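You operate a simulated robot arm through the tools that you are given. There is no shell and no other tool.

Carry out the task below with a simulated robot arm. There is one attempt and no reset: what you move stays moved.

## Task
Close the gap with the 170 mm pipe.
Fine: shut both clip flaps on it and slide both sleeves over its ends.

The check looks at the end state, three seconds after you hand in, the way a careful person would. Anything else that was tipped, shoved, dropped, spilled or broken makes it a failure.

## Robot
A 6-joint arm with a two-finger gripper, fixed in place. Base frame: the origin is on the floor under the middle of its stand, x ahead of it, y to its left, z up; the work surface is at about z = 0.82. Units: m, degrees, N and s.
With the tool pointing down near the work surface it reaches from about 0.12 to 0.68 m from the base axis. Its first joint turns from -66.0 to 66.0 degrees. Payload 2.45 kg.
The tool frame sits at the grasp point between the pads (the TCP): z along the fingers, y along the line on which they close. The tips reach 0.03 m beyond it. The gripper opens to 0.106 m; its body begins 0.079 m behind the TCP.
Orientation is that of the tool frame in the base frame, as a unit quaternion [x, y, z, w]. With the fingers straight down and closing along the base's y, the tool's x points along the base's -x, its y along +y and its z along -z.

## Interface
- The arm moves only by the tool apply_moves. Its argument "increments" is text: rows parted by semicolons, each of 7 numbers parted by spaces: the finger opening in m, from 0 to 0.106, then the shift along the tool's x, y, z in m, then the turn, a rotation vector about the tool's x, y, z in degrees. In form: fingers x y z ax ay az; .... A call has 1 to 20 rows; each row shifts and turns the commanded pose from where the row before left it, along the tool's axes as they then stand. Rows are played at 5 a second. More than 0.05 m and 8.6 degrees between two rows, or a gripper value outside its range, and nothing of the call is played. Where a pose cannot be reached the arm comes as near as it can. A force on the tool above 40 N (or 10 N above the force at the start of the call, whichever is more), or a blocked arm, ends the call early, and 0.2 s more pass. The fingers move at their own pace (about 0.153 m/s each) and stop on an object; they squeeze with about 31 N. The grip force told is the motor's: it shows also when the fingers shut on nothing. Time passes only in rows, and 0.2 s behind the last, so rows that do not move let the fingers close. It gives the time, the measured TCP pose, the force on the tool (base axes), the opening and the grip force at its end, in the units of the frame above (readings bear some noise), with the torque about the TCP (base axes, N m) and any sound that the robot's microphone picked up, and new pictures: "show" is both (left out), scene, wrist or none.
- Cameras (640 x 400 px; columns grow to the right, rows downward): "scene" is fixed at [0.058, 0.4103, 1.4164]; the picture's right is [-0.78, -0.62, 0.00], its down [-0.30, 0.37, -0.88] and it looks along [0.55, -0.69, -0.47] (base axes); focal length 317 px, centre (320, 200). "wrist" rides on the gripper at [0.076, -0.002, -0.106] in the tool frame; the picture's right is [0.02, 1.00, 0.00], its down [-0.78, 0.02, -0.62] and it looks along [-0.62, 0.01, 0.78] (tool axes); focal length 247 px, centre (320, 200). There is no depth. A picture from a camera that has moved, and an enlarged one, comes with that camera's place and axes in the base frame and with its lens.
- inspect(camera, box): a new picture of the part [left, top, right, bottom] of that camera's present view, enlarged. No time passes.
- job_done(): hands the job in; it is judged then, once.

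Places have to be worked out from the pictures, the camera data and where the tool is seen. Open the gripper and draw the arm clear of the work before you hand the job in, unless the task says otherwise.

The tools are called after "Request:" as name(argument=value, ...) on one line, values as JSON. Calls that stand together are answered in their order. apply_moves: Moves the arm, as the interface text tells. Its arguments: {"type":"object","properties":{"increments":{"type":"string"},"show":{"type":"string","enum":["both","scene","wrist","none"]}},"required":["increments"]} The other tools are called the same way: inspect (camera, box) takes an enlarged picture of a part of a camera's view; job_done () hands the job in.

At the start:

```text
t: 0.0
position: [0.3153, -0.159, 1.2871]
orientation: [0.0, 1.0, 0.0, 0.0]
ft_force: [0.5, -0.6, 0.2]
wrist_torque: [0.0, 0.0, 0.01]
finger_gap: 0.1062
grasp_force: 0.0
```

scene: 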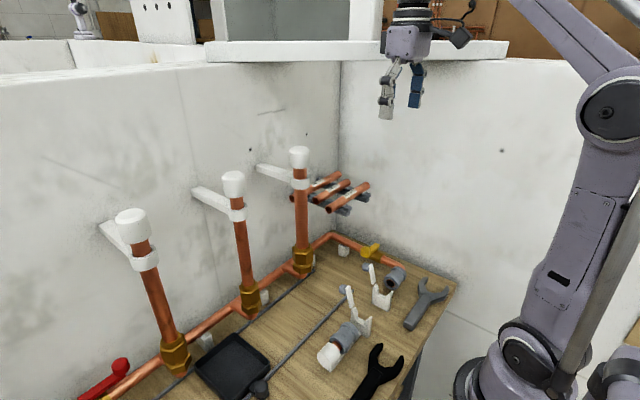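
wrist: 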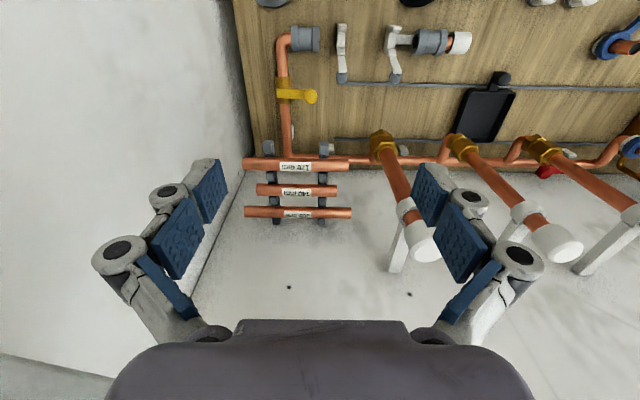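

I start by enlarging the views of the pipe rack and of the gap with its clips and sleeves, to see the labels and layout.

Request:
inspect(camera="wrist", box=[230, 140, 370, 230])

Request:
inspect(camera="wrist", box=[230, 0, 640, 200])

Request:
inspect(camera="scene", box=[280, 220, 470, 400])

Request:
inspect(camera="scene", box=[230, 130, 400, 260])

```text
4.44 times, centred on (300, 185) of wrist
camera zoom: at [0.2396, -0.1615, 1.3934], right [-0.02, 1.0, 0.0], down [0.78, 0.02, 0.62], along [0.62, 0.01, -0.78], focal length 1098 px, centre (409, 267)
```

zoom: 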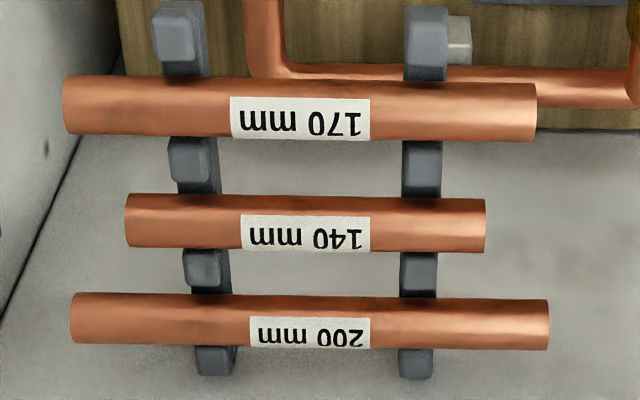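

```text
1.56 times, centred on (435, 100) of wrist
camera zoom: at [0.2396, -0.1615, 1.3934], right [-0.02, 1.0, 0.0], down [0.78, 0.02, 0.62], along [0.62, 0.01, -0.78], focal length 386 px, centre (140, 356)
```

zoom: 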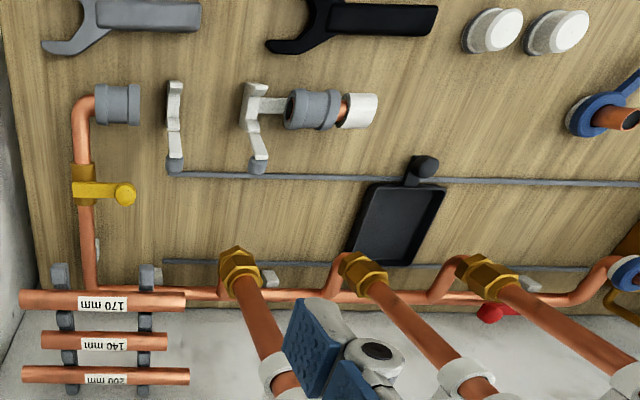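

```text
2.22 times, centred on (375, 310) of scene
camera zoom: at [0.058, 0.4103, 1.4164], right [-0.78, -0.62, 0.0], down [-0.3, 0.37, -0.88], along [0.55, -0.69, -0.47], focal length 704 px, centre (198, -44)
```

zoom: 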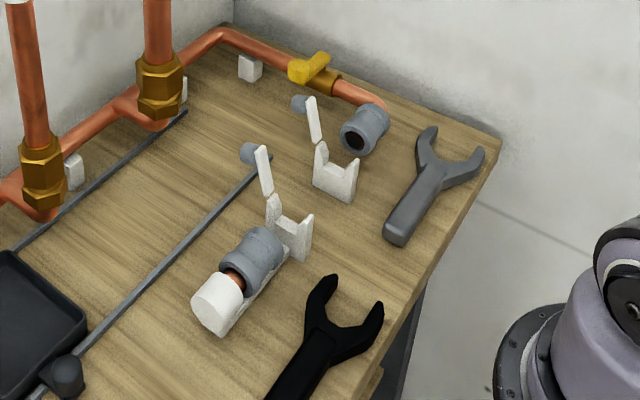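

```text
3.08 times, centred on (315, 195) of scene
camera zoom: at [0.058, 0.4103, 1.4164], right [-0.78, -0.62, 0.0], down [-0.3, 0.37, -0.88], along [0.55, -0.69, -0.47], focal length 974 px, centre (335, 215)
```

zoom: 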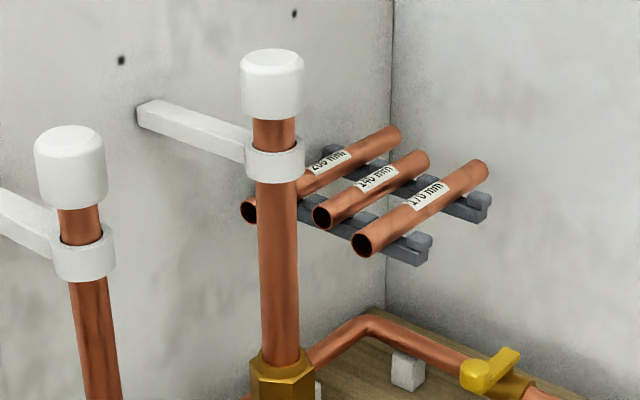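

The rack holds the 170 mm pipe nearest the robot. I judge its middle to be at about (0.44, -0.198, 1.05) with its axis along y. The gap lies along y at x≈0.29, from about y=-0.16 to 0.01. I turn the tool 90° about its axis so the fingers close along x, with no other motion.

Request:
apply_moves(increments="0.106 0 0 0 0 0 7.5; 0.106 0 0 0 0 0 7.5; 0.106 0 0 0 0 0 7.5; 0.106 0 0 0 0 0 7.5; 0.106 0 0 0 0 0 7.5; 0.106 0 0 0 0 0 7.5; 0.106 0 0 0 0 0 7.5; 0.106 0 0 0 0 0 7.5; 0.106 0 0 0 0 0 7.5; 0.106 0 0 0 0 0 7.5; 0.106 0 0 0 0 0 7.5; 0.106 0 0 0 0 0 7.5; 0.106 0 0 0 0 0 0; 0.106 0 0 0 0 0 0")

```text
t: 3.0
position: [0.3158, -0.1576, 1.2863]
orientation: [0.708, 0.706, 0.0, 0.0]
ft_force: [0.2, 0.1, -0.2]
wrist_torque: [0.0, -0.01, 0.0]
finger_gap: 0.1058
grasp_force: 0.1
camera wrist: at [0.3146, -0.0837, 1.3935], right [1.0, 0.02, 0.0], down [0.02, -0.78, 0.62], along [0.01, -0.62, -0.78], focal length 247 px, centre (320, 200)
```

scene: 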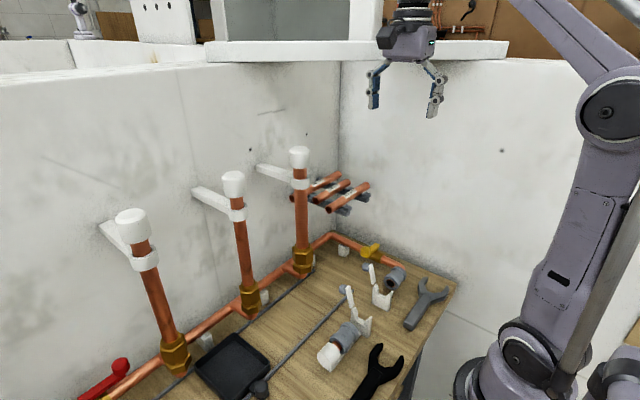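
wrist: 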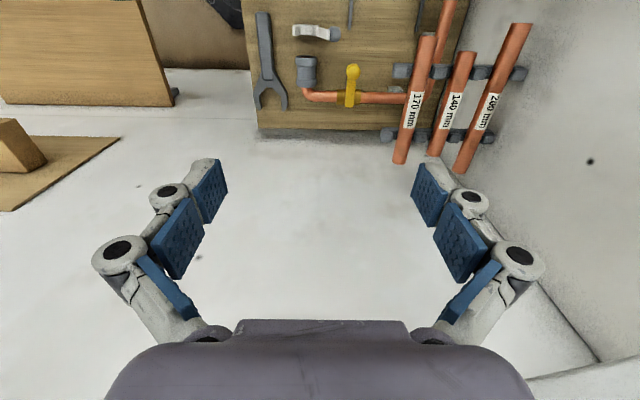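

The tool is turned: tool x is now base +y, and tool y is base +x. I move above the 170 mm pipe with the fingers partly closed, to look at the clearances.

Request:
apply_moves(increments="0.08 -0.009 0.031 0.02 0 0 0; 0.06 -0.009 0.031 0.03 0 0 0; 0.05 -0.009 0.031 0.03 0 0 0; 0.05 -0.009 0.032 0.03 0 0 0; 0.05 0 0 0 0 0 0")

```text
t: 3.6
position: [0.3575, -0.1659, 1.2503]
orientation: [0.708, 0.706, -0.004, -0.01]
ft_force: [-39.2, 23.0, -5.5]
wrist_torque: [-3.03, -5.03, -0.09]
finger_gap: 0.0599
grasp_force: 0.1
stopped in row 2: the force on the tool passed its limit at 127 N (the readings are from after the stop); the commanded pose is now the measured one
camera wrist: at [0.3578, -0.0921, 1.3579], right [1.0, 0.02, -0.02], down [0.03, -0.79, 0.61], along [0.0, -0.61, -0.79], focal length 247 px, centre (320, 200)
```

scene: 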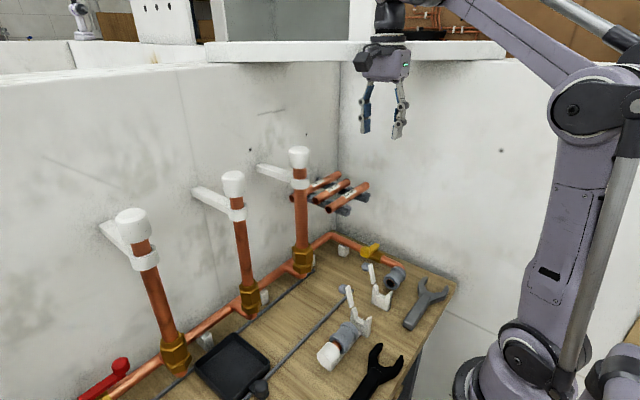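
wrist: 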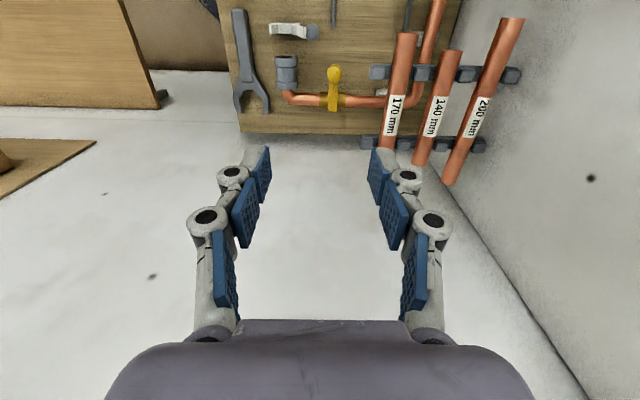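

The gripper struck something at about 1.38 m height, on its +x/-y side, probably the white slab that shows across the corner at the top of the scene. I enlarge that area before moving again.

Request:
inspect(camera="scene", box=[180, 0, 520, 212])

Request:
inspect(camera="scene", box=[320, 0, 480, 100])

Request:
inspect(camera="scene", box=[0, 0, 320, 200])

```text
1.88 times, centred on (350, 106) of scene
camera zoom: at [0.0564, 0.4113, 1.4162], right [-0.78, -0.62, 0.0], down [-0.29, 0.37, -0.88], along [0.55, -0.69, -0.47], focal length 596 px, centre (264, 377)
```

zoom: 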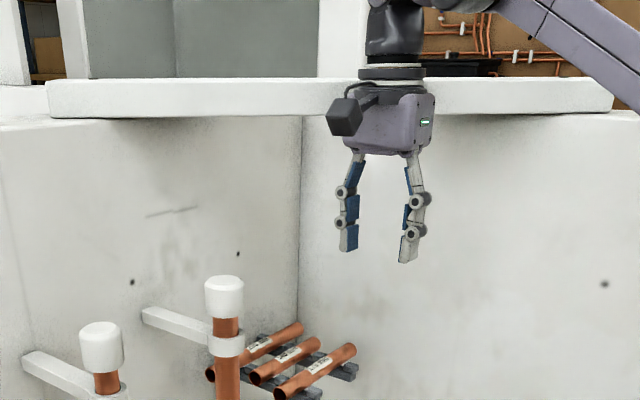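

```text
4.00 times, centred on (400, 50) of scene
camera zoom: at [0.0564, 0.4113, 1.4162], right [-0.78, -0.62, 0.0], down [-0.29, 0.37, -0.88], along [0.55, -0.69, -0.47], focal length 1267 px, centre (0, 800)
```

zoom: 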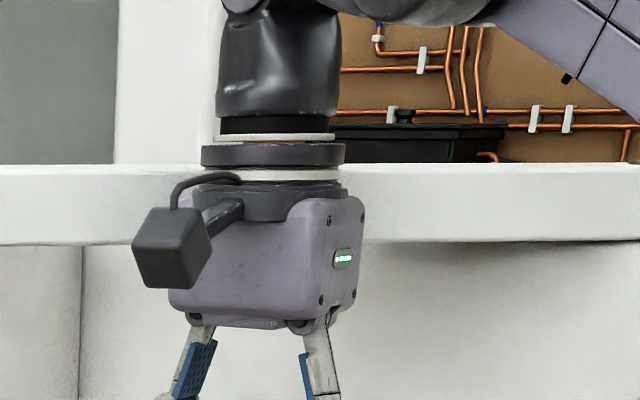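

```text
2.00 times, centred on (160, 100) of scene
camera zoom: at [0.0564, 0.4113, 1.4162], right [-0.78, -0.62, 0.0], down [-0.29, 0.37, -0.88], along [0.55, -0.69, -0.47], focal length 633 px, centre (640, 400)
```

zoom: 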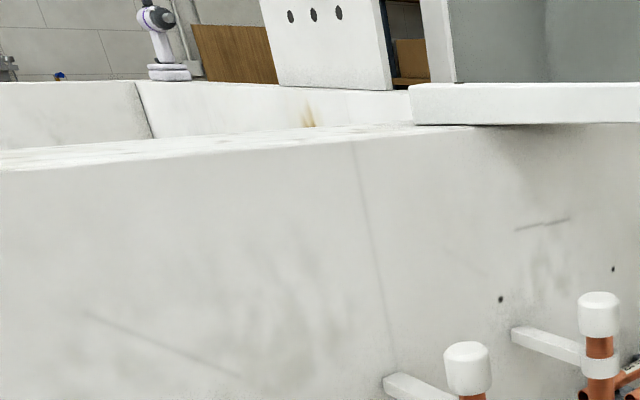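

A white slab spans the corner diagonally at about z 1.365–1.40 (edge roughly y = x − 0.59). The gripper touched it, and the rack sits just under it. I back away toward −x/+y, go lower, then lean the tool so its body stays clear of the slab: 15° about the pipe axis and 20° toward +y.

Request:
apply_moves(increments="0.05 0.025 -0.02 0 0 0 0; 0.05 0.025 -0.02 0 0 0 0; 0.05 0 0 0.03 0 0 0; 0.05 0 0 0.05 0 0 0; 0.05 0 0 0 -8 0 0; 0.05 0 0 0 -8 0 0; 0.05 0 0 0 0 -6.8 0; 0.05 0 0 0 0 -6.8 0; 0.05 0 0 0 0 -6.8 0; 0.05 0 0 0 0 0 0")

```text
t: 5.8
position: [0.3224, -0.1173, 1.1698]
orientation: [0.707, 0.673, -0.03, 0.214]
ft_force: [1.0, -0.9, -0.1]
wrist_torque: [-0.03, 0.02, 0.0]
finger_gap: 0.0501
grasp_force: 0.1
camera wrist: at [0.3004, -0.0114, 1.2407], right [0.97, 0.02, 0.26], down [-0.21, -0.52, 0.83], along [0.15, -0.85, -0.5], focal length 247 px, centre (320, 200)
```

scene: 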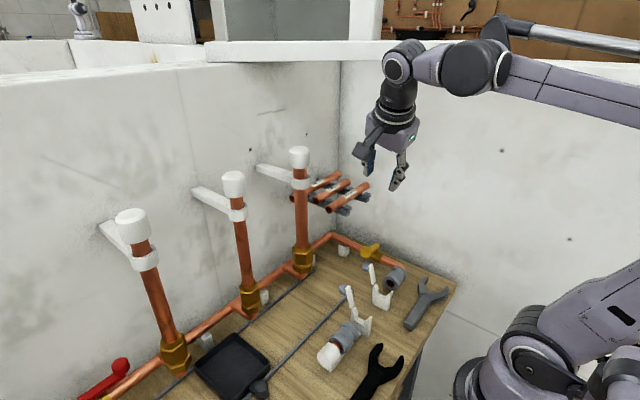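
wrist: 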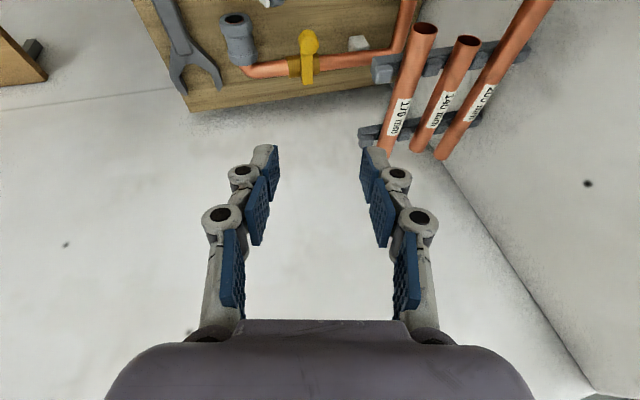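

The lean came out as intended. I enlarge the wrist view to fix the pipe's place and the finger clearances.

Request:
inspect(camera="wrist", box=[340, 0, 560, 180])

Request:
inspect(camera="scene", box=[280, 100, 440, 220])

```text
2.22 times, centred on (450, 90) of wrist
camera zoom: at [0.3004, -0.0114, 1.2407], right [0.97, 0.02, 0.26], down [-0.21, -0.52, 0.83], along [0.15, -0.85, -0.5], focal length 549 px, centre (31, 444)
```

zoom: 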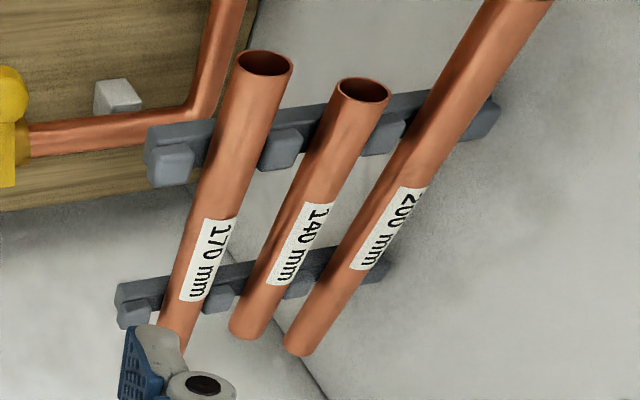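

```text
3.33 times, centred on (360, 160) of scene
camera zoom: at [0.058, 0.4103, 1.4164], right [-0.78, -0.62, 0.0], down [-0.3, 0.37, -0.88], along [0.55, -0.69, -0.47], focal length 1056 px, centre (187, 333)
```

zoom: 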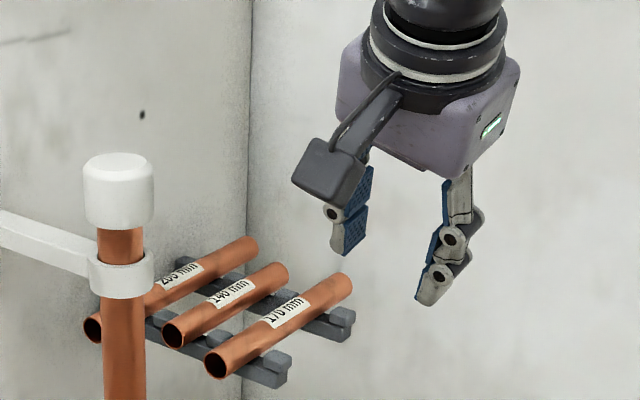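

From two views I put the 170 mm pipe's axis at x≈0.442, z≈1.049, with its +y end at y≈-0.107 and its middle at y≈-0.192. I move to a standoff 10 cm back along the leaned tool axis and set the fingers to 0.04.

Request:
apply_moves(increments="0.04 -0.0063 0.0279 0.0182 0 0 0; 0.04 -0.0063 0.0279 0.0182 0 0 0; 0.04 -0.0063 0.0279 0.0182 0 0 0; 0.04 0 0 0 0 0 0")

```text
t: 6.8
position: [0.4138, -0.1555, 1.1482]
orientation: [0.708, 0.672, -0.029, 0.214]
ft_force: [0.6, 1.0, -0.6]
wrist_torque: [0.02, 0.01, -0.01]
finger_gap: 0.0401
grasp_force: 0.0
camera wrist: at [0.3926, -0.0483, 1.2193], right [0.97, 0.02, 0.26], down [-0.21, -0.52, 0.83], along [0.15, -0.85, -0.5], focal length 247 px, centre (320, 200)
```

scene: 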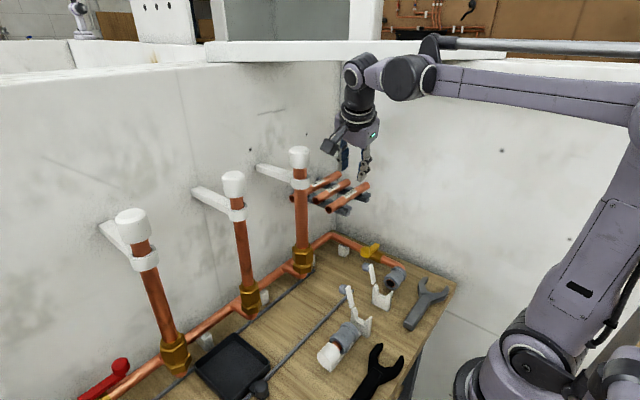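
wrist: 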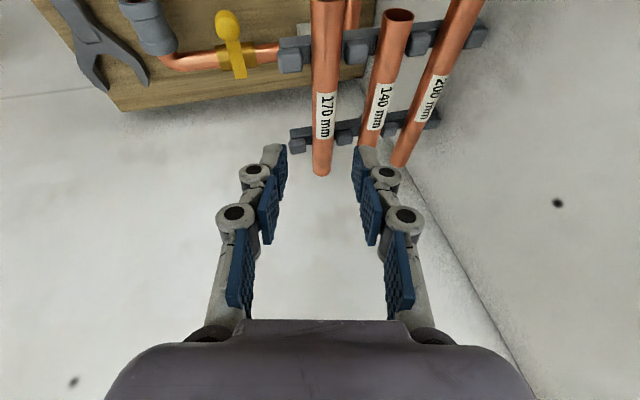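

The far pipe end reads x≈0.443, z≈1.05, which agrees with my estimate. I advance 6 cm along the tool axis and look again.

Request:
apply_moves(increments="0.04 0.0004 0.0007 0.02 0 0 0; 0.04 0.0004 0.0007 0.02 0 0 0; 0.04 0.0004 0.0007 0.02 0 0 0; 0.04 0 0 0 0 0 0")

Request:
inspect(camera="wrist", box=[220, 60, 440, 200])

Request:
inspect(camera="scene", box=[280, 100, 440, 220])

```text
t: 7.8
position: [0.4295, -0.1748, 1.0944]
orientation: [0.707, 0.673, -0.03, 0.214]
ft_force: [0.3, 0.1, -0.3]
wrist_torque: [-0.03, 0.0, 0.01]
finger_gap: 0.04
grasp_force: 0.0
camera wrist: at [0.4095, -0.0678, 1.1649], right [0.97, 0.02, 0.26], down [-0.21, -0.52, 0.83], along [0.15, -0.85, -0.5], focal length 247 px, centre (320, 200)
```

scene: 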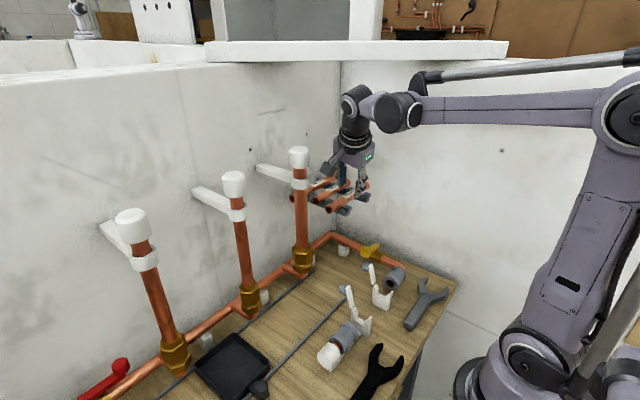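
wrist: 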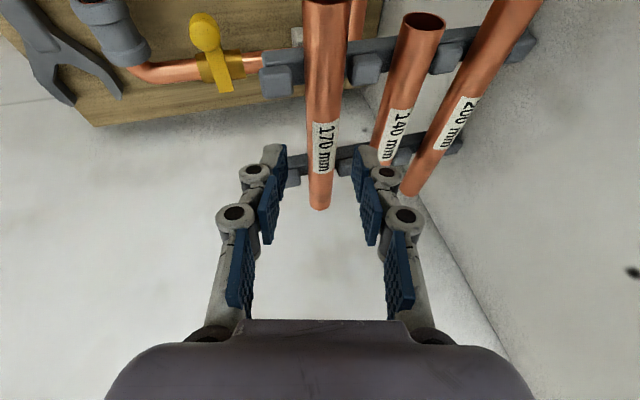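

```text
2.86 times, centred on (330, 130) of wrist
camera zoom: at [0.4095, -0.0678, 1.1649], right [0.97, 0.02, 0.26], down [-0.21, -0.52, 0.83], along [0.15, -0.85, -0.5], focal length 706 px, centre (291, 400)
```

zoom: 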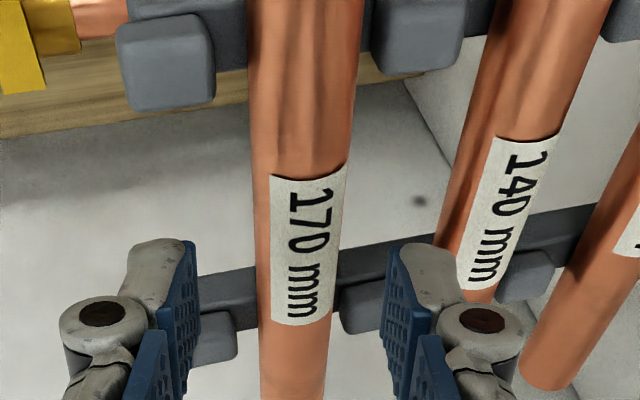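

```text
3.33 times, centred on (360, 160) of scene
camera zoom: at [0.058, 0.4103, 1.4164], right [-0.78, -0.62, 0.0], down [-0.3, 0.37, -0.88], along [0.55, -0.69, -0.47], focal length 1056 px, centre (187, 333)
```

zoom: 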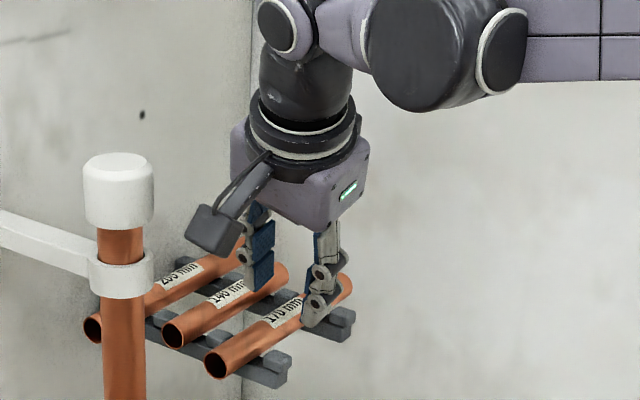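

Both fingers straddle the 170 pipe, and the +x finger (about 15 mm thick) is headed between the 170 and the 140. I narrow the opening to 0.034 and go down the last 4 cm.

Request:
apply_moves(increments="0.034 0 0.0004 0 0 0 0; 0.034 0 0.0003 0.01 0 0 0; 0.034 0 0.0002 0.01 0 0 0; 0.034 0 0.0002 0.01 0 0 0; 0.034 0 0 0.01 0 0 0; 0.034 0 0 0 0 0 0")

Request:
inspect(camera="wrist", box=[220, 60, 440, 200])

Request:
inspect(camera="scene", box=[280, 100, 440, 220])

```text
t: 9.2
position: [0.4416, -0.1889, 1.0592]
orientation: [0.708, 0.672, -0.03, 0.214]
ft_force: [0.2, 0.3, -0.1]
wrist_torque: [-0.01, 0.0, 0.01]
finger_gap: 0.0339
grasp_force: 0.0
camera wrist: at [0.4206, -0.0815, 1.1296], right [0.97, 0.02, 0.26], down [-0.21, -0.52, 0.83], along [0.15, -0.85, -0.5], focal length 247 px, centre (320, 200)
```

scene: 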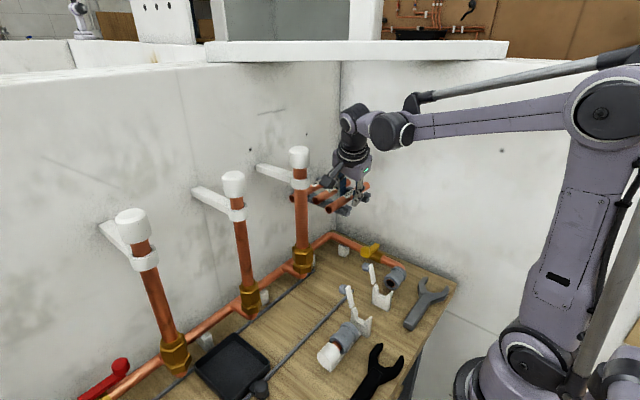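
wrist: 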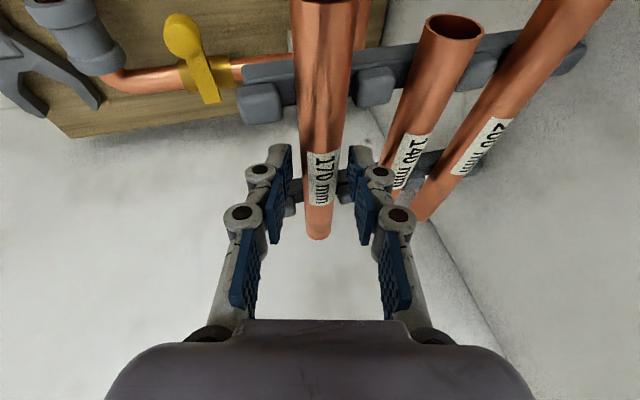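

```text
2.86 times, centred on (330, 130) of wrist
camera zoom: at [0.4206, -0.0815, 1.1296], right [0.97, 0.02, 0.26], down [-0.21, -0.52, 0.83], along [0.15, -0.85, -0.5], focal length 706 px, centre (291, 400)
```

zoom: 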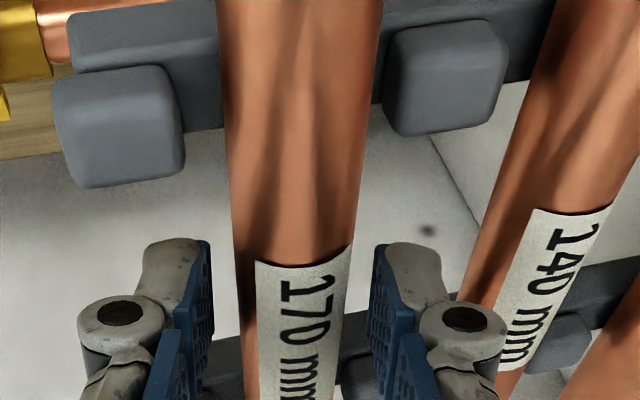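

```text
3.33 times, centred on (360, 160) of scene
camera zoom: at [0.058, 0.4103, 1.4164], right [-0.78, -0.62, 0.0], down [-0.3, 0.37, -0.88], along [0.55, -0.69, -0.47], focal length 1056 px, centre (187, 333)
```

zoom: 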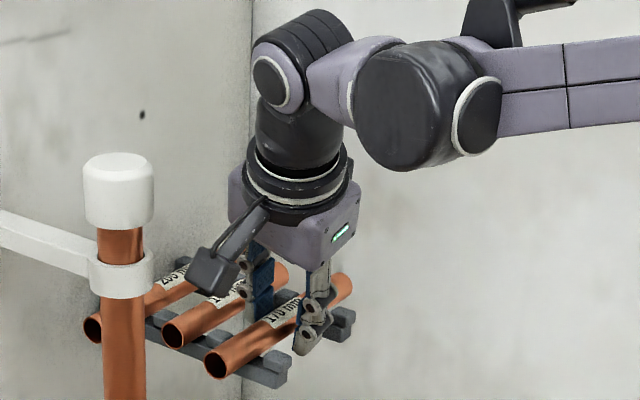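

The pipe is centred between the pads with about 6–8 mm of room on each side, and no force shows. I go 2 mm deeper and close on it.

Request:
apply_moves(increments="0.034 0 0 0.002 0 0 0; 0.03 0 0 0 0 0 0; 0.026 0 0 0 0 0 0; 0.0 0 0 0 0 0 0; 0.0 0 0 0 0 0 0; 0.0 0 0 0 0 0 0")

Request:
inspect(camera="wrist", box=[220, 60, 440, 200])

Request:
inspect(camera="scene", box=[280, 100, 440, 220])

```text
t: 10.6
position: [0.442, -0.1897, 1.0571]
orientation: [0.707, 0.673, -0.03, 0.214]
ft_force: [-0.5, 0.2, -0.4]
wrist_torque: [-0.03, 0.0, 0.01]
finger_gap: 0.0203
grasp_force: 31.6
camera wrist: at [0.421, -0.0822, 1.1277], right [0.97, 0.02, 0.26], down [-0.21, -0.52, 0.83], along [0.15, -0.85, -0.5], focal length 247 px, centre (320, 200)
```

scene: 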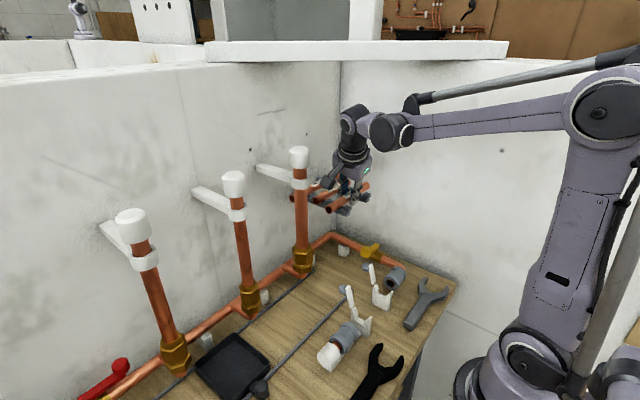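
wrist: 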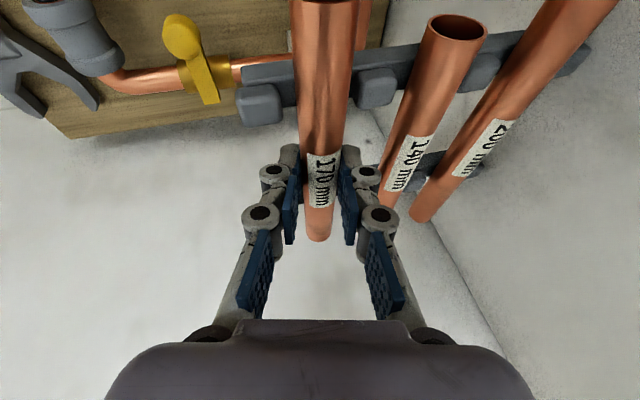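

```text
2.86 times, centred on (330, 130) of wrist
camera zoom: at [0.421, -0.0822, 1.1277], right [0.97, 0.02, 0.26], down [-0.21, -0.52, 0.83], along [0.15, -0.85, -0.5], focal length 706 px, centre (291, 400)
```

zoom: 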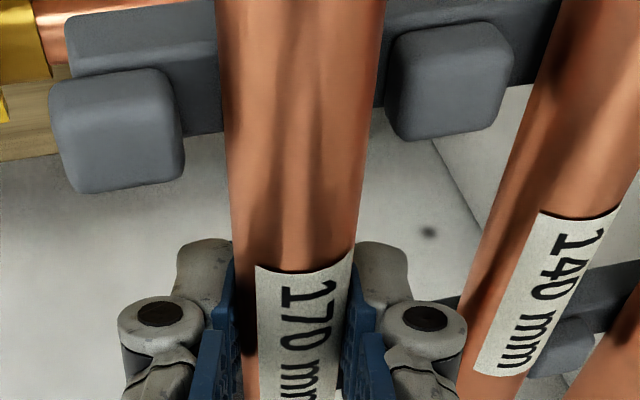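

```text
3.33 times, centred on (360, 160) of scene
camera zoom: at [0.058, 0.4103, 1.4164], right [-0.78, -0.62, 0.0], down [-0.3, 0.37, -0.88], along [0.55, -0.69, -0.47], focal length 1056 px, centre (187, 333)
```

zoom: 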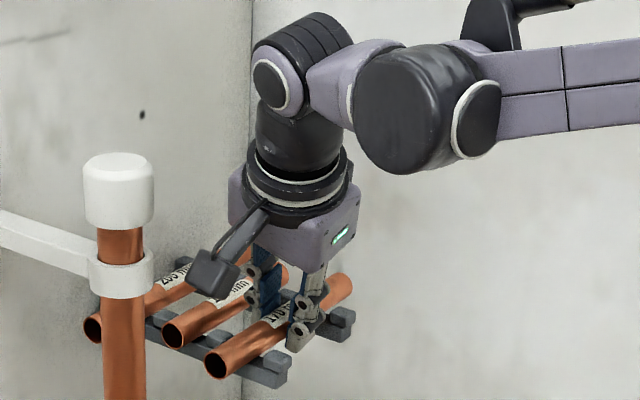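

The grip holds: gap 0.0203, 31.6 N. I lift straight up 2 cm to come out between the rack nubs, then a further 4 cm up with a little +y.

Request:
apply_moves(increments="0.0 -0.0033 0.0026 -0.009 0 0 0; 0.0 -0.0033 0.0026 -0.009 0 0 0; 0.0 0.0010 0.0052 -0.0211 0 0 0; 0.0 0.0010 0.0052 -0.0211 0 0 0; 0.0 0 0 0 0 0 0")

Request:
inspect(camera="scene", box=[280, 80, 440, 200])

```text
t: 11.8
position: [0.4424, -0.1708, 1.1164]
orientation: [0.708, 0.672, -0.029, 0.214]
ft_force: [-0.4, -0.4, -0.9]
wrist_torque: [0.02, -0.02, -0.01]
finger_gap: 0.02
grasp_force: 30.3
camera wrist: at [0.421, -0.0652, 1.188], right [0.97, 0.02, 0.26], down [-0.21, -0.52, 0.83], along [0.15, -0.85, -0.5], focal length 247 px, centre (320, 200)
```

scene: 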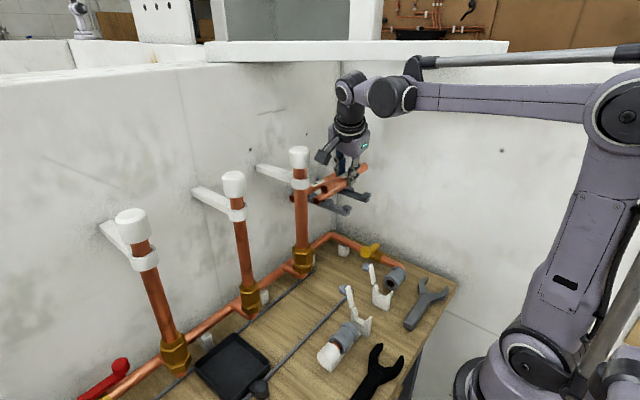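
wrist: 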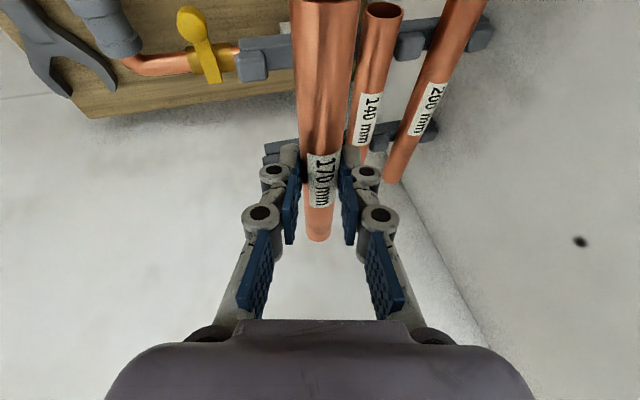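

```text
3.33 times, centred on (360, 140) of scene
camera zoom: at [0.058, 0.4103, 1.4164], right [-0.78, -0.62, 0.0], down [-0.3, 0.37, -0.88], along [0.55, -0.69, -0.47], focal length 1056 px, centre (187, 400)
```

zoom: 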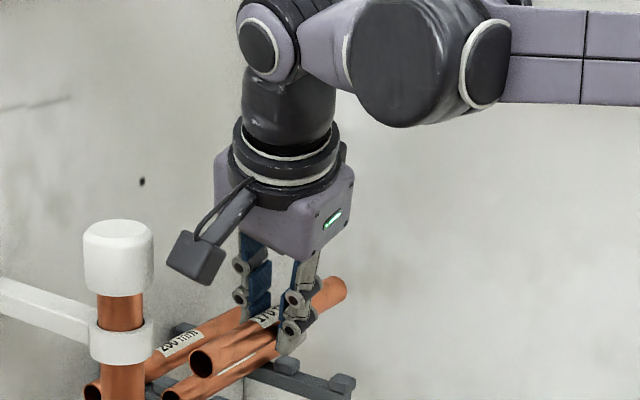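

The 170 pipe is out and the other two are undisturbed. I draw back to (0.30, −0.12, 1.14), clear of the rack and slab, and then set the tool upright.

Request:
apply_moves(increments="0.0 0.0069 -0.0325 -0.0174 0 0 0; 0.0 0.0069 -0.0325 -0.0174 0 0 0; 0.0 0.0069 -0.0325 -0.0174 0 0 0; 0.0 0.0069 -0.0325 -0.0174 0 0 0; 0.0 0 0 0 0 6.687 0; 0.0 0 0 0 0 6.687 0; 0.0 0 0 0 0 6.687 0; 0.0 0 0 0 7.58 0 0; 0.0 0 0 0 7.58 0 0; 0.0 0 0 0 0 0 0")

Request:
inspect(camera="scene", box=[310, 240, 450, 380])

```text
t: 14.0
position: [0.301, -0.1225, 1.136]
orientation: [0.708, 0.706, 0.0, -0.001]
ft_force: [-0.3, -0.2, -1.2]
wrist_torque: [0.01, 0.01, 0.02]
finger_gap: 0.0201
grasp_force: 30.9
camera wrist: at [0.2999, -0.0479, 1.243], right [1.0, 0.02, 0.0], down [0.01, -0.78, 0.62], along [0.01, -0.62, -0.78], focal length 247 px, centre (320, 200)
```

scene: 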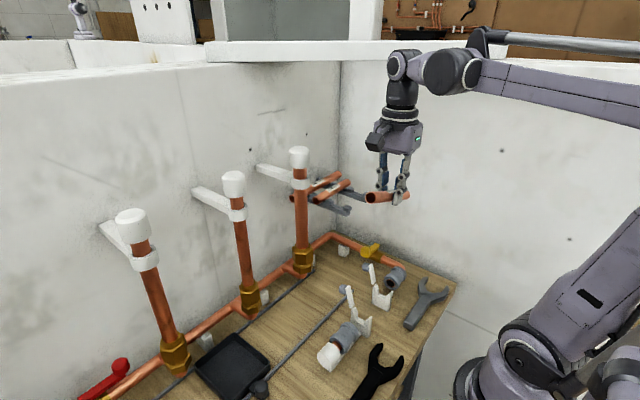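
wrist: 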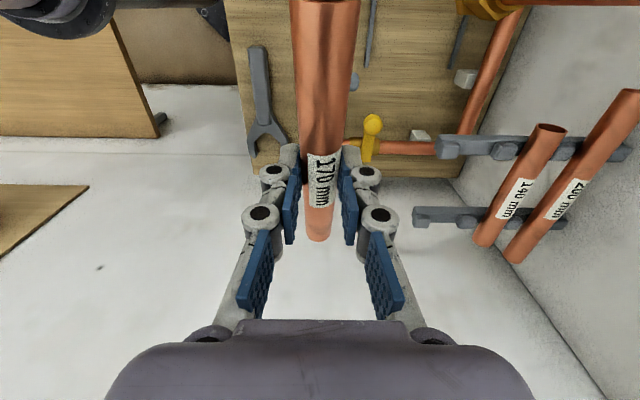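

```text
2.86 times, centred on (380, 310) of scene
camera zoom: at [0.058, 0.4103, 1.4164], right [-0.78, -0.62, 0.0], down [-0.3, 0.37, -0.88], along [0.55, -0.69, -0.47], focal length 905 px, centre (149, -114)
```

zoom: 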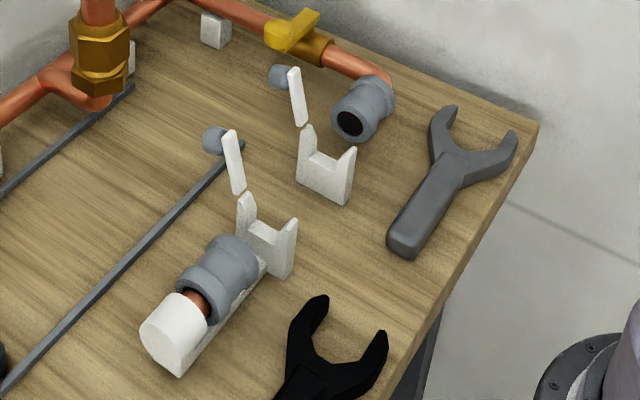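

The stubs' axis seems to lie at x≈0.291, z≈0.868. To measure the gap exactly, I shift the held pipe aside in −x so the wrist camera can see the right end of the gap past it.

Request:
apply_moves(increments="0.0 0.0075 -0.037 0.0053 0 0 0; 0.0 0.0075 -0.037 0.0053 0 0 0; 0.0 0.0075 -0.037 0.0053 0 0 0; 0.0 0 0 0 0 0 0; 0.0 0 0 0 0 0 0", show="wrist")

Request:
inspect(camera="wrist", box=[340, 0, 560, 160])

```text
t: 15.2
position: [0.1905, -0.0998, 1.1212]
orientation: [0.708, 0.706, 0.001, -0.001]
ft_force: [0.5, 0.2, -1.4]
wrist_torque: [-0.02, -0.03, 0.01]
finger_gap: 0.0202
grasp_force: 30.9
camera wrist: at [0.1892, -0.0247, 1.227], right [1.0, 0.02, 0.0], down [0.01, -0.78, 0.62], along [0.01, -0.62, -0.78], focal length 247 px, centre (320, 200)
```

wrist: 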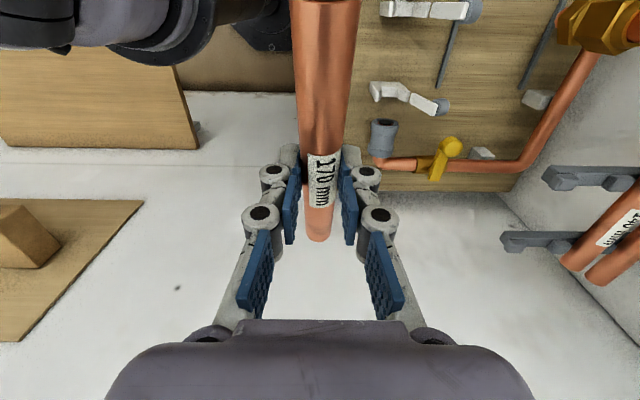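

```text
2.50 times, centred on (450, 80) of wrist
camera zoom: at [0.1892, -0.0247, 1.227], right [1.0, 0.02, 0.0], down [0.01, -0.78, 0.62], along [0.01, -0.62, -0.78], focal length 617 px, centre (-5, 500)
```

zoom: 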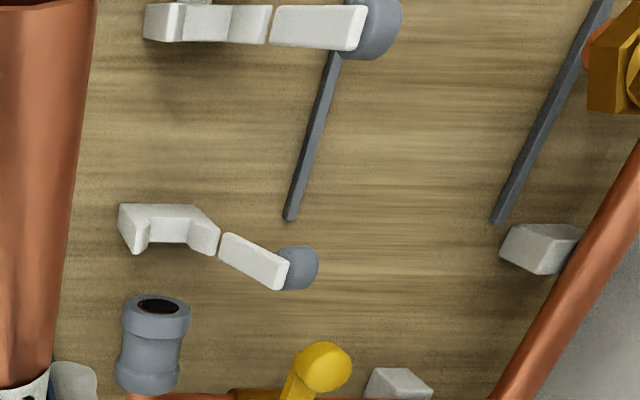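

The right sleeve face is at y≈-0.161 with its axis near x≈0.287, and its collar is about 40 mm across. I enlarge the clip and sleeve further.

Request:
inspect(camera="wrist", box=[360, 70, 460, 170])

Request:
inspect(camera="wrist", box=[370, 0, 490, 50])

Request:
inspect(camera="scene", box=[330, 250, 410, 350])

```text
4.00 times, centred on (410, 120) of wrist
camera zoom: at [0.1892, -0.0247, 1.227], right [1.0, 0.02, 0.0], down [0.01, -0.78, 0.62], along [0.01, -0.62, -0.78], focal length 988 px, centre (-40, 520)
```

zoom: 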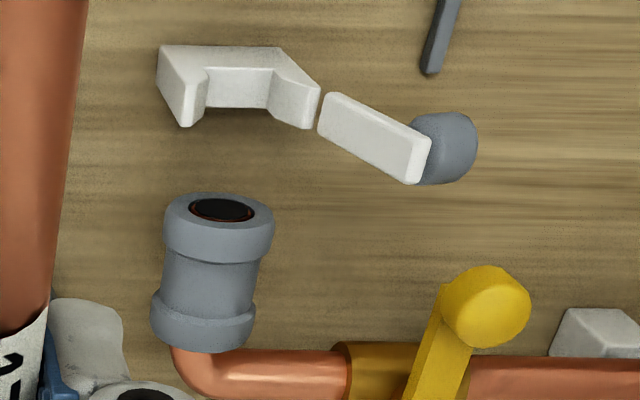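

```text
5.33 times, centred on (430, 25) of wrist
camera zoom: at [0.1892, -0.0247, 1.227], right [1.0, 0.02, 0.0], down [0.01, -0.78, 0.62], along [0.01, -0.62, -0.78], focal length 1317 px, centre (-267, 1133)
```

zoom: 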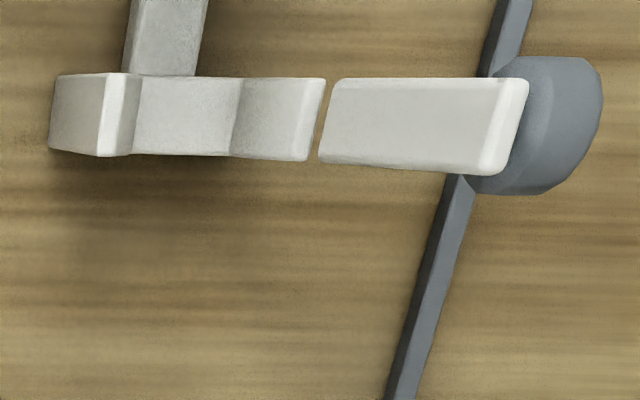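

```text
4.00 times, centred on (370, 300) of scene
camera zoom: at [0.058, 0.4103, 1.4164], right [-0.78, -0.62, 0.0], down [-0.3, 0.37, -0.88], along [0.55, -0.69, -0.47], focal length 1267 px, centre (120, -200)
```

zoom: 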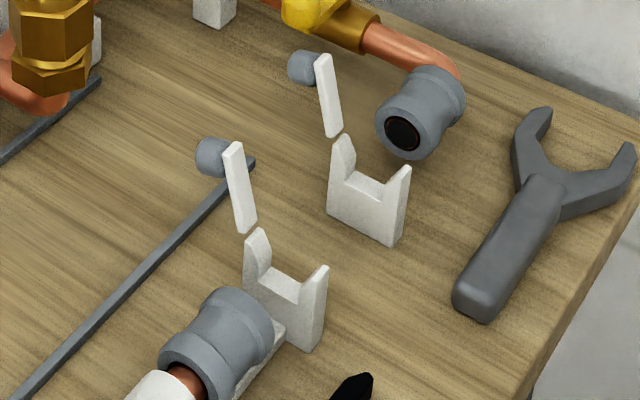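

The two cameras agree on the right opening's centre: about (0.2895, −0.160, 0.866). I shift 16 cm in +y for the same view of the left end.

Request:
apply_moves(increments="0.0 0.04 0 0 0 0 0; 0.0 0.04 0 0 0 0 0; 0.0 0.04 0 0 0 0 0; 0.0 0.04 0 0 0 0 0; 0.0 0 0 0 0 0 0; 0.0 0 0 0 0 0 0", show="wrist")

Request:
inspect(camera="wrist", box=[360, 20, 480, 140])

Request:
inspect(camera="wrist", box=[360, 120, 460, 220])

```text
t: 16.6
position: [0.192, 0.0599, 1.1216]
orientation: [0.708, 0.706, 0.001, 0.0]
ft_force: [-0.6, 0.4, -0.7]
wrist_torque: [-0.01, 0.02, -0.01]
finger_gap: 0.0201
grasp_force: 31.1
camera wrist: at [0.1895, 0.1359, 1.2284], right [1.0, 0.02, 0.0], down [0.01, -0.78, 0.62], along [0.01, -0.62, -0.78], focal length 247 px, centre (320, 200)
```

wrist: 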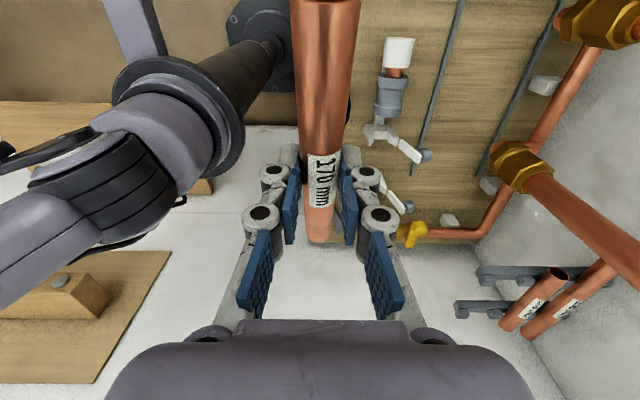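

```text
3.33 times, centred on (420, 80) of wrist
camera zoom: at [0.1895, 0.1359, 1.2284], right [1.0, 0.02, 0.0], down [0.01, -0.78, 0.62], along [0.01, -0.62, -0.78], focal length 823 px, centre (-13, 600)
```

zoom: 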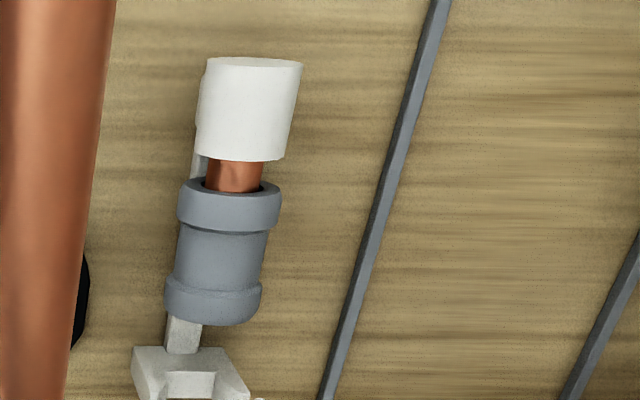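

```text
4.00 times, centred on (410, 170) of wrist
camera zoom: at [0.1895, 0.1359, 1.2284], right [1.0, 0.02, 0.0], down [0.01, -0.78, 0.62], along [0.01, -0.62, -0.78], focal length 988 px, centre (-40, 320)
```

zoom: 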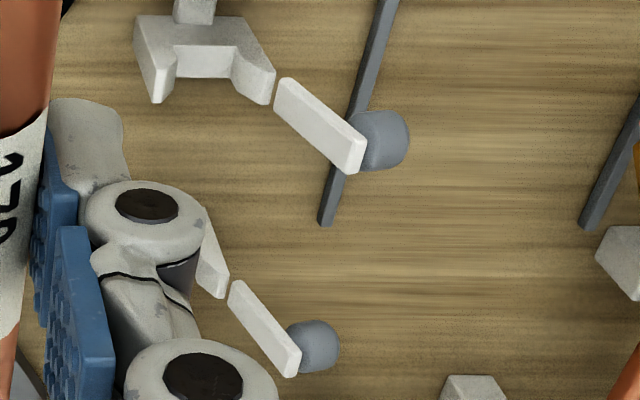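

I realise the pipe was gripped with the tool leaned 20° toward +y, so with the tool upright the pipe hangs tilted. I must lean back by the same 20° to have it level. The gap runs from y≈-0.160 to y≈0.014, with the axis at x≈0.2895 and z≈0.866. I move above the gap and lean again.

Request:
apply_moves(increments="0.0 -0.0325 0.0244 0.015 0 0 0; 0.0 -0.0325 0.0244 0.015 0 0 0; 0.0 -0.0325 0.0244 0.015 0 0 0; 0.0 -0.0325 0.0244 0.015 0 0 0; 0.0 0 0 0 0 -6.687 0; 0.0 0 0 0 0 -6.687 0; 0.0 0 0 0 0 -6.687 0; 0.0 0 0 0 0 0 0; 0.0 0 0 0 0 0 0")

Request:
inspect(camera="scene", box=[310, 180, 450, 360])

```text
t: 18.6
position: [0.2887, -0.0694, 1.0613]
orientation: [0.697, 0.696, -0.122, 0.123]
ft_force: [0.9, -0.7, -0.9]
wrist_torque: [0.0, 0.04, 0.02]
finger_gap: 0.0202
grasp_force: 31.3
camera wrist: at [0.2875, 0.0373, 1.1354], right [1.0, 0.02, -0.01], down [0.01, -0.52, 0.85], along [0.01, -0.85, -0.52], focal length 247 px, centre (320, 200)
```

scene: 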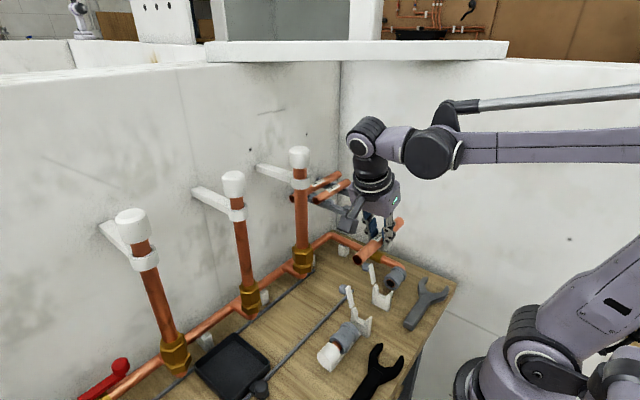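
wrist: 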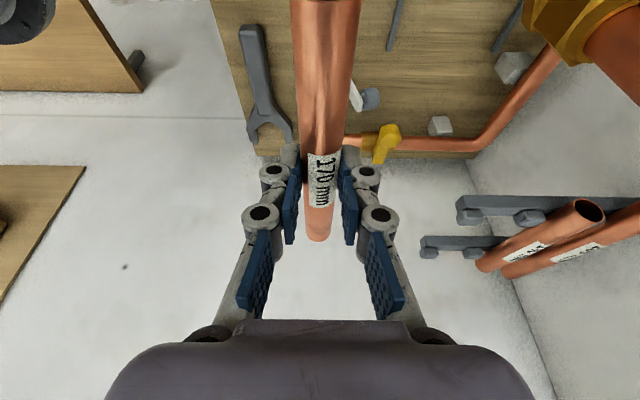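

```text
2.22 times, centred on (380, 270) of scene
camera zoom: at [0.058, 0.4103, 1.4164], right [-0.78, -0.62, 0.0], down [-0.3, 0.37, -0.88], along [0.55, -0.69, -0.47], focal length 704 px, centre (187, 44)
```

zoom: 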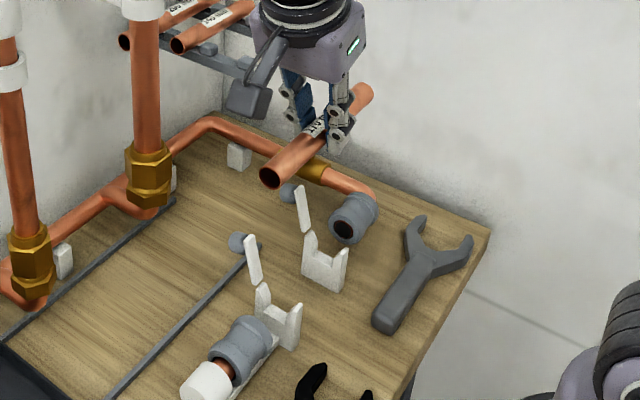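

I check the held pipe's level and its end positions with stronger scene zooms.

Request:
inspect(camera="scene", box=[345, 205, 415, 275])

Request:
inspect(camera="wrist", box=[260, 130, 380, 250])

```text
5.71 times, centred on (380, 240) of scene
camera zoom: at [0.058, 0.4103, 1.4164], right [-0.78, -0.62, 0.0], down [-0.3, 0.37, -0.88], along [0.55, -0.69, -0.47], focal length 1810 px, centre (-23, -29)
```

zoom: 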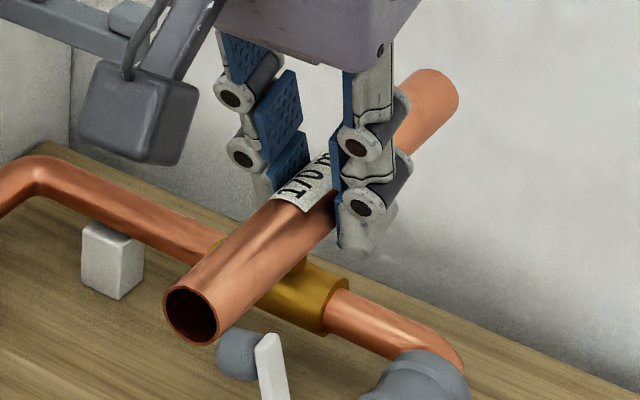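

```text
3.33 times, centred on (320, 190) of wrist
camera zoom: at [0.2875, 0.0373, 1.1354], right [1.0, 0.02, -0.01], down [0.01, -0.52, 0.85], along [0.01, -0.85, -0.52], focal length 823 px, centre (320, 233)
```

zoom: 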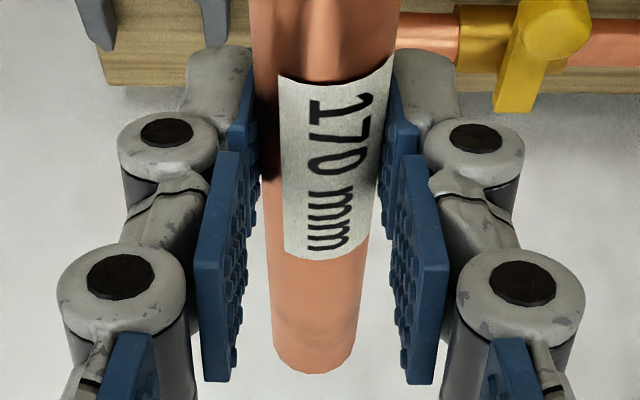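

The pipe is level within a millimetre. I lower it 12 cm straight down, to about 7 cm above the final axis, and compare it with the sleeves in the same picture.

Request:
apply_moves(increments="0.0 0.01025 0.0002 0.0282 0 0 0; 0.0 0.01025 0.0002 0.0282 0 0 0; 0.0 0.01025 0.0002 0.0282 0 0 0; 0.0 0.01025 0.0002 0.0282 0 0 0; 0.0 0 0 0 0 0 0; 0.0 0 0 0 0 0 0")

Request:
inspect(camera="scene", box=[310, 230, 430, 380])

Request:
inspect(camera="wrist", box=[240, 0, 400, 130])

```text
t: 20.0
position: [0.2891, -0.0703, 0.9421]
orientation: [0.697, 0.696, -0.122, 0.123]
ft_force: [0.0, 0.2, -1.9]
wrist_torque: [0.0, -0.01, -0.01]
finger_gap: 0.0203
grasp_force: 30.6
camera wrist: at [0.2881, 0.0369, 1.0158], right [1.0, 0.02, -0.01], down [0.01, -0.52, 0.85], along [0.01, -0.85, -0.52], focal length 247 px, centre (320, 200)
```

scene: 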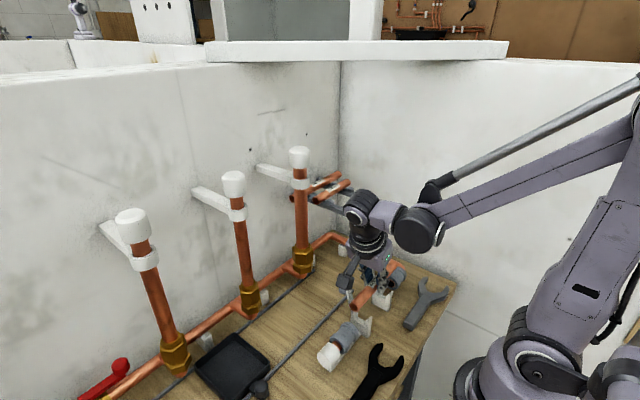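
wrist: 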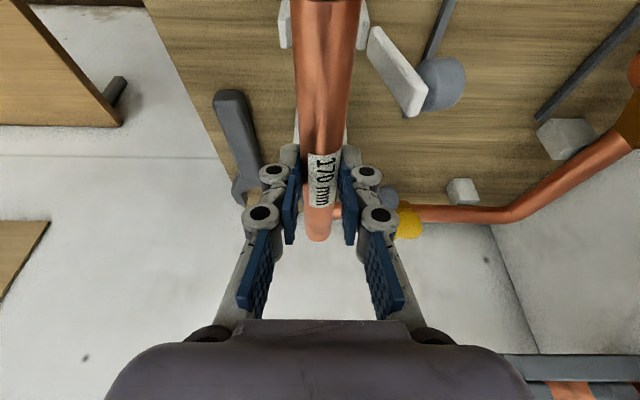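

```text
2.67 times, centred on (370, 305) of scene
camera zoom: at [0.058, 0.4103, 1.4164], right [-0.78, -0.62, 0.0], down [-0.3, 0.37, -0.88], along [0.55, -0.69, -0.47], focal length 844 px, centre (187, -80)
```

zoom: 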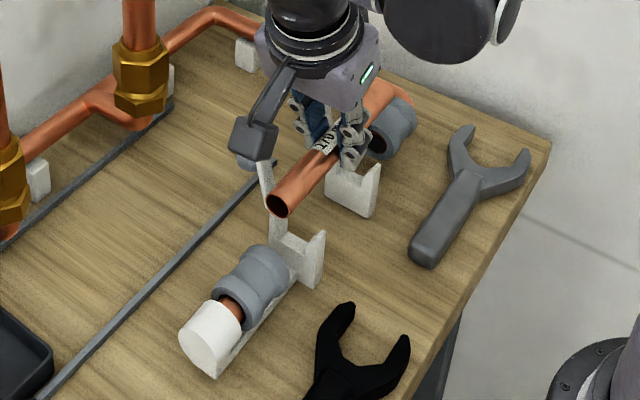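

```text
3.08 times, centred on (320, 65) of wrist
camera zoom: at [0.2881, 0.0369, 1.0158], right [1.0, 0.02, -0.01], down [0.01, -0.52, 0.85], along [0.01, -0.85, -0.52], focal length 760 px, centre (320, 615)
```

zoom: 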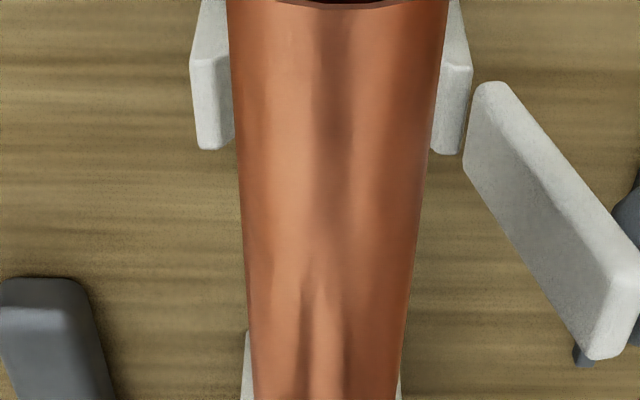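

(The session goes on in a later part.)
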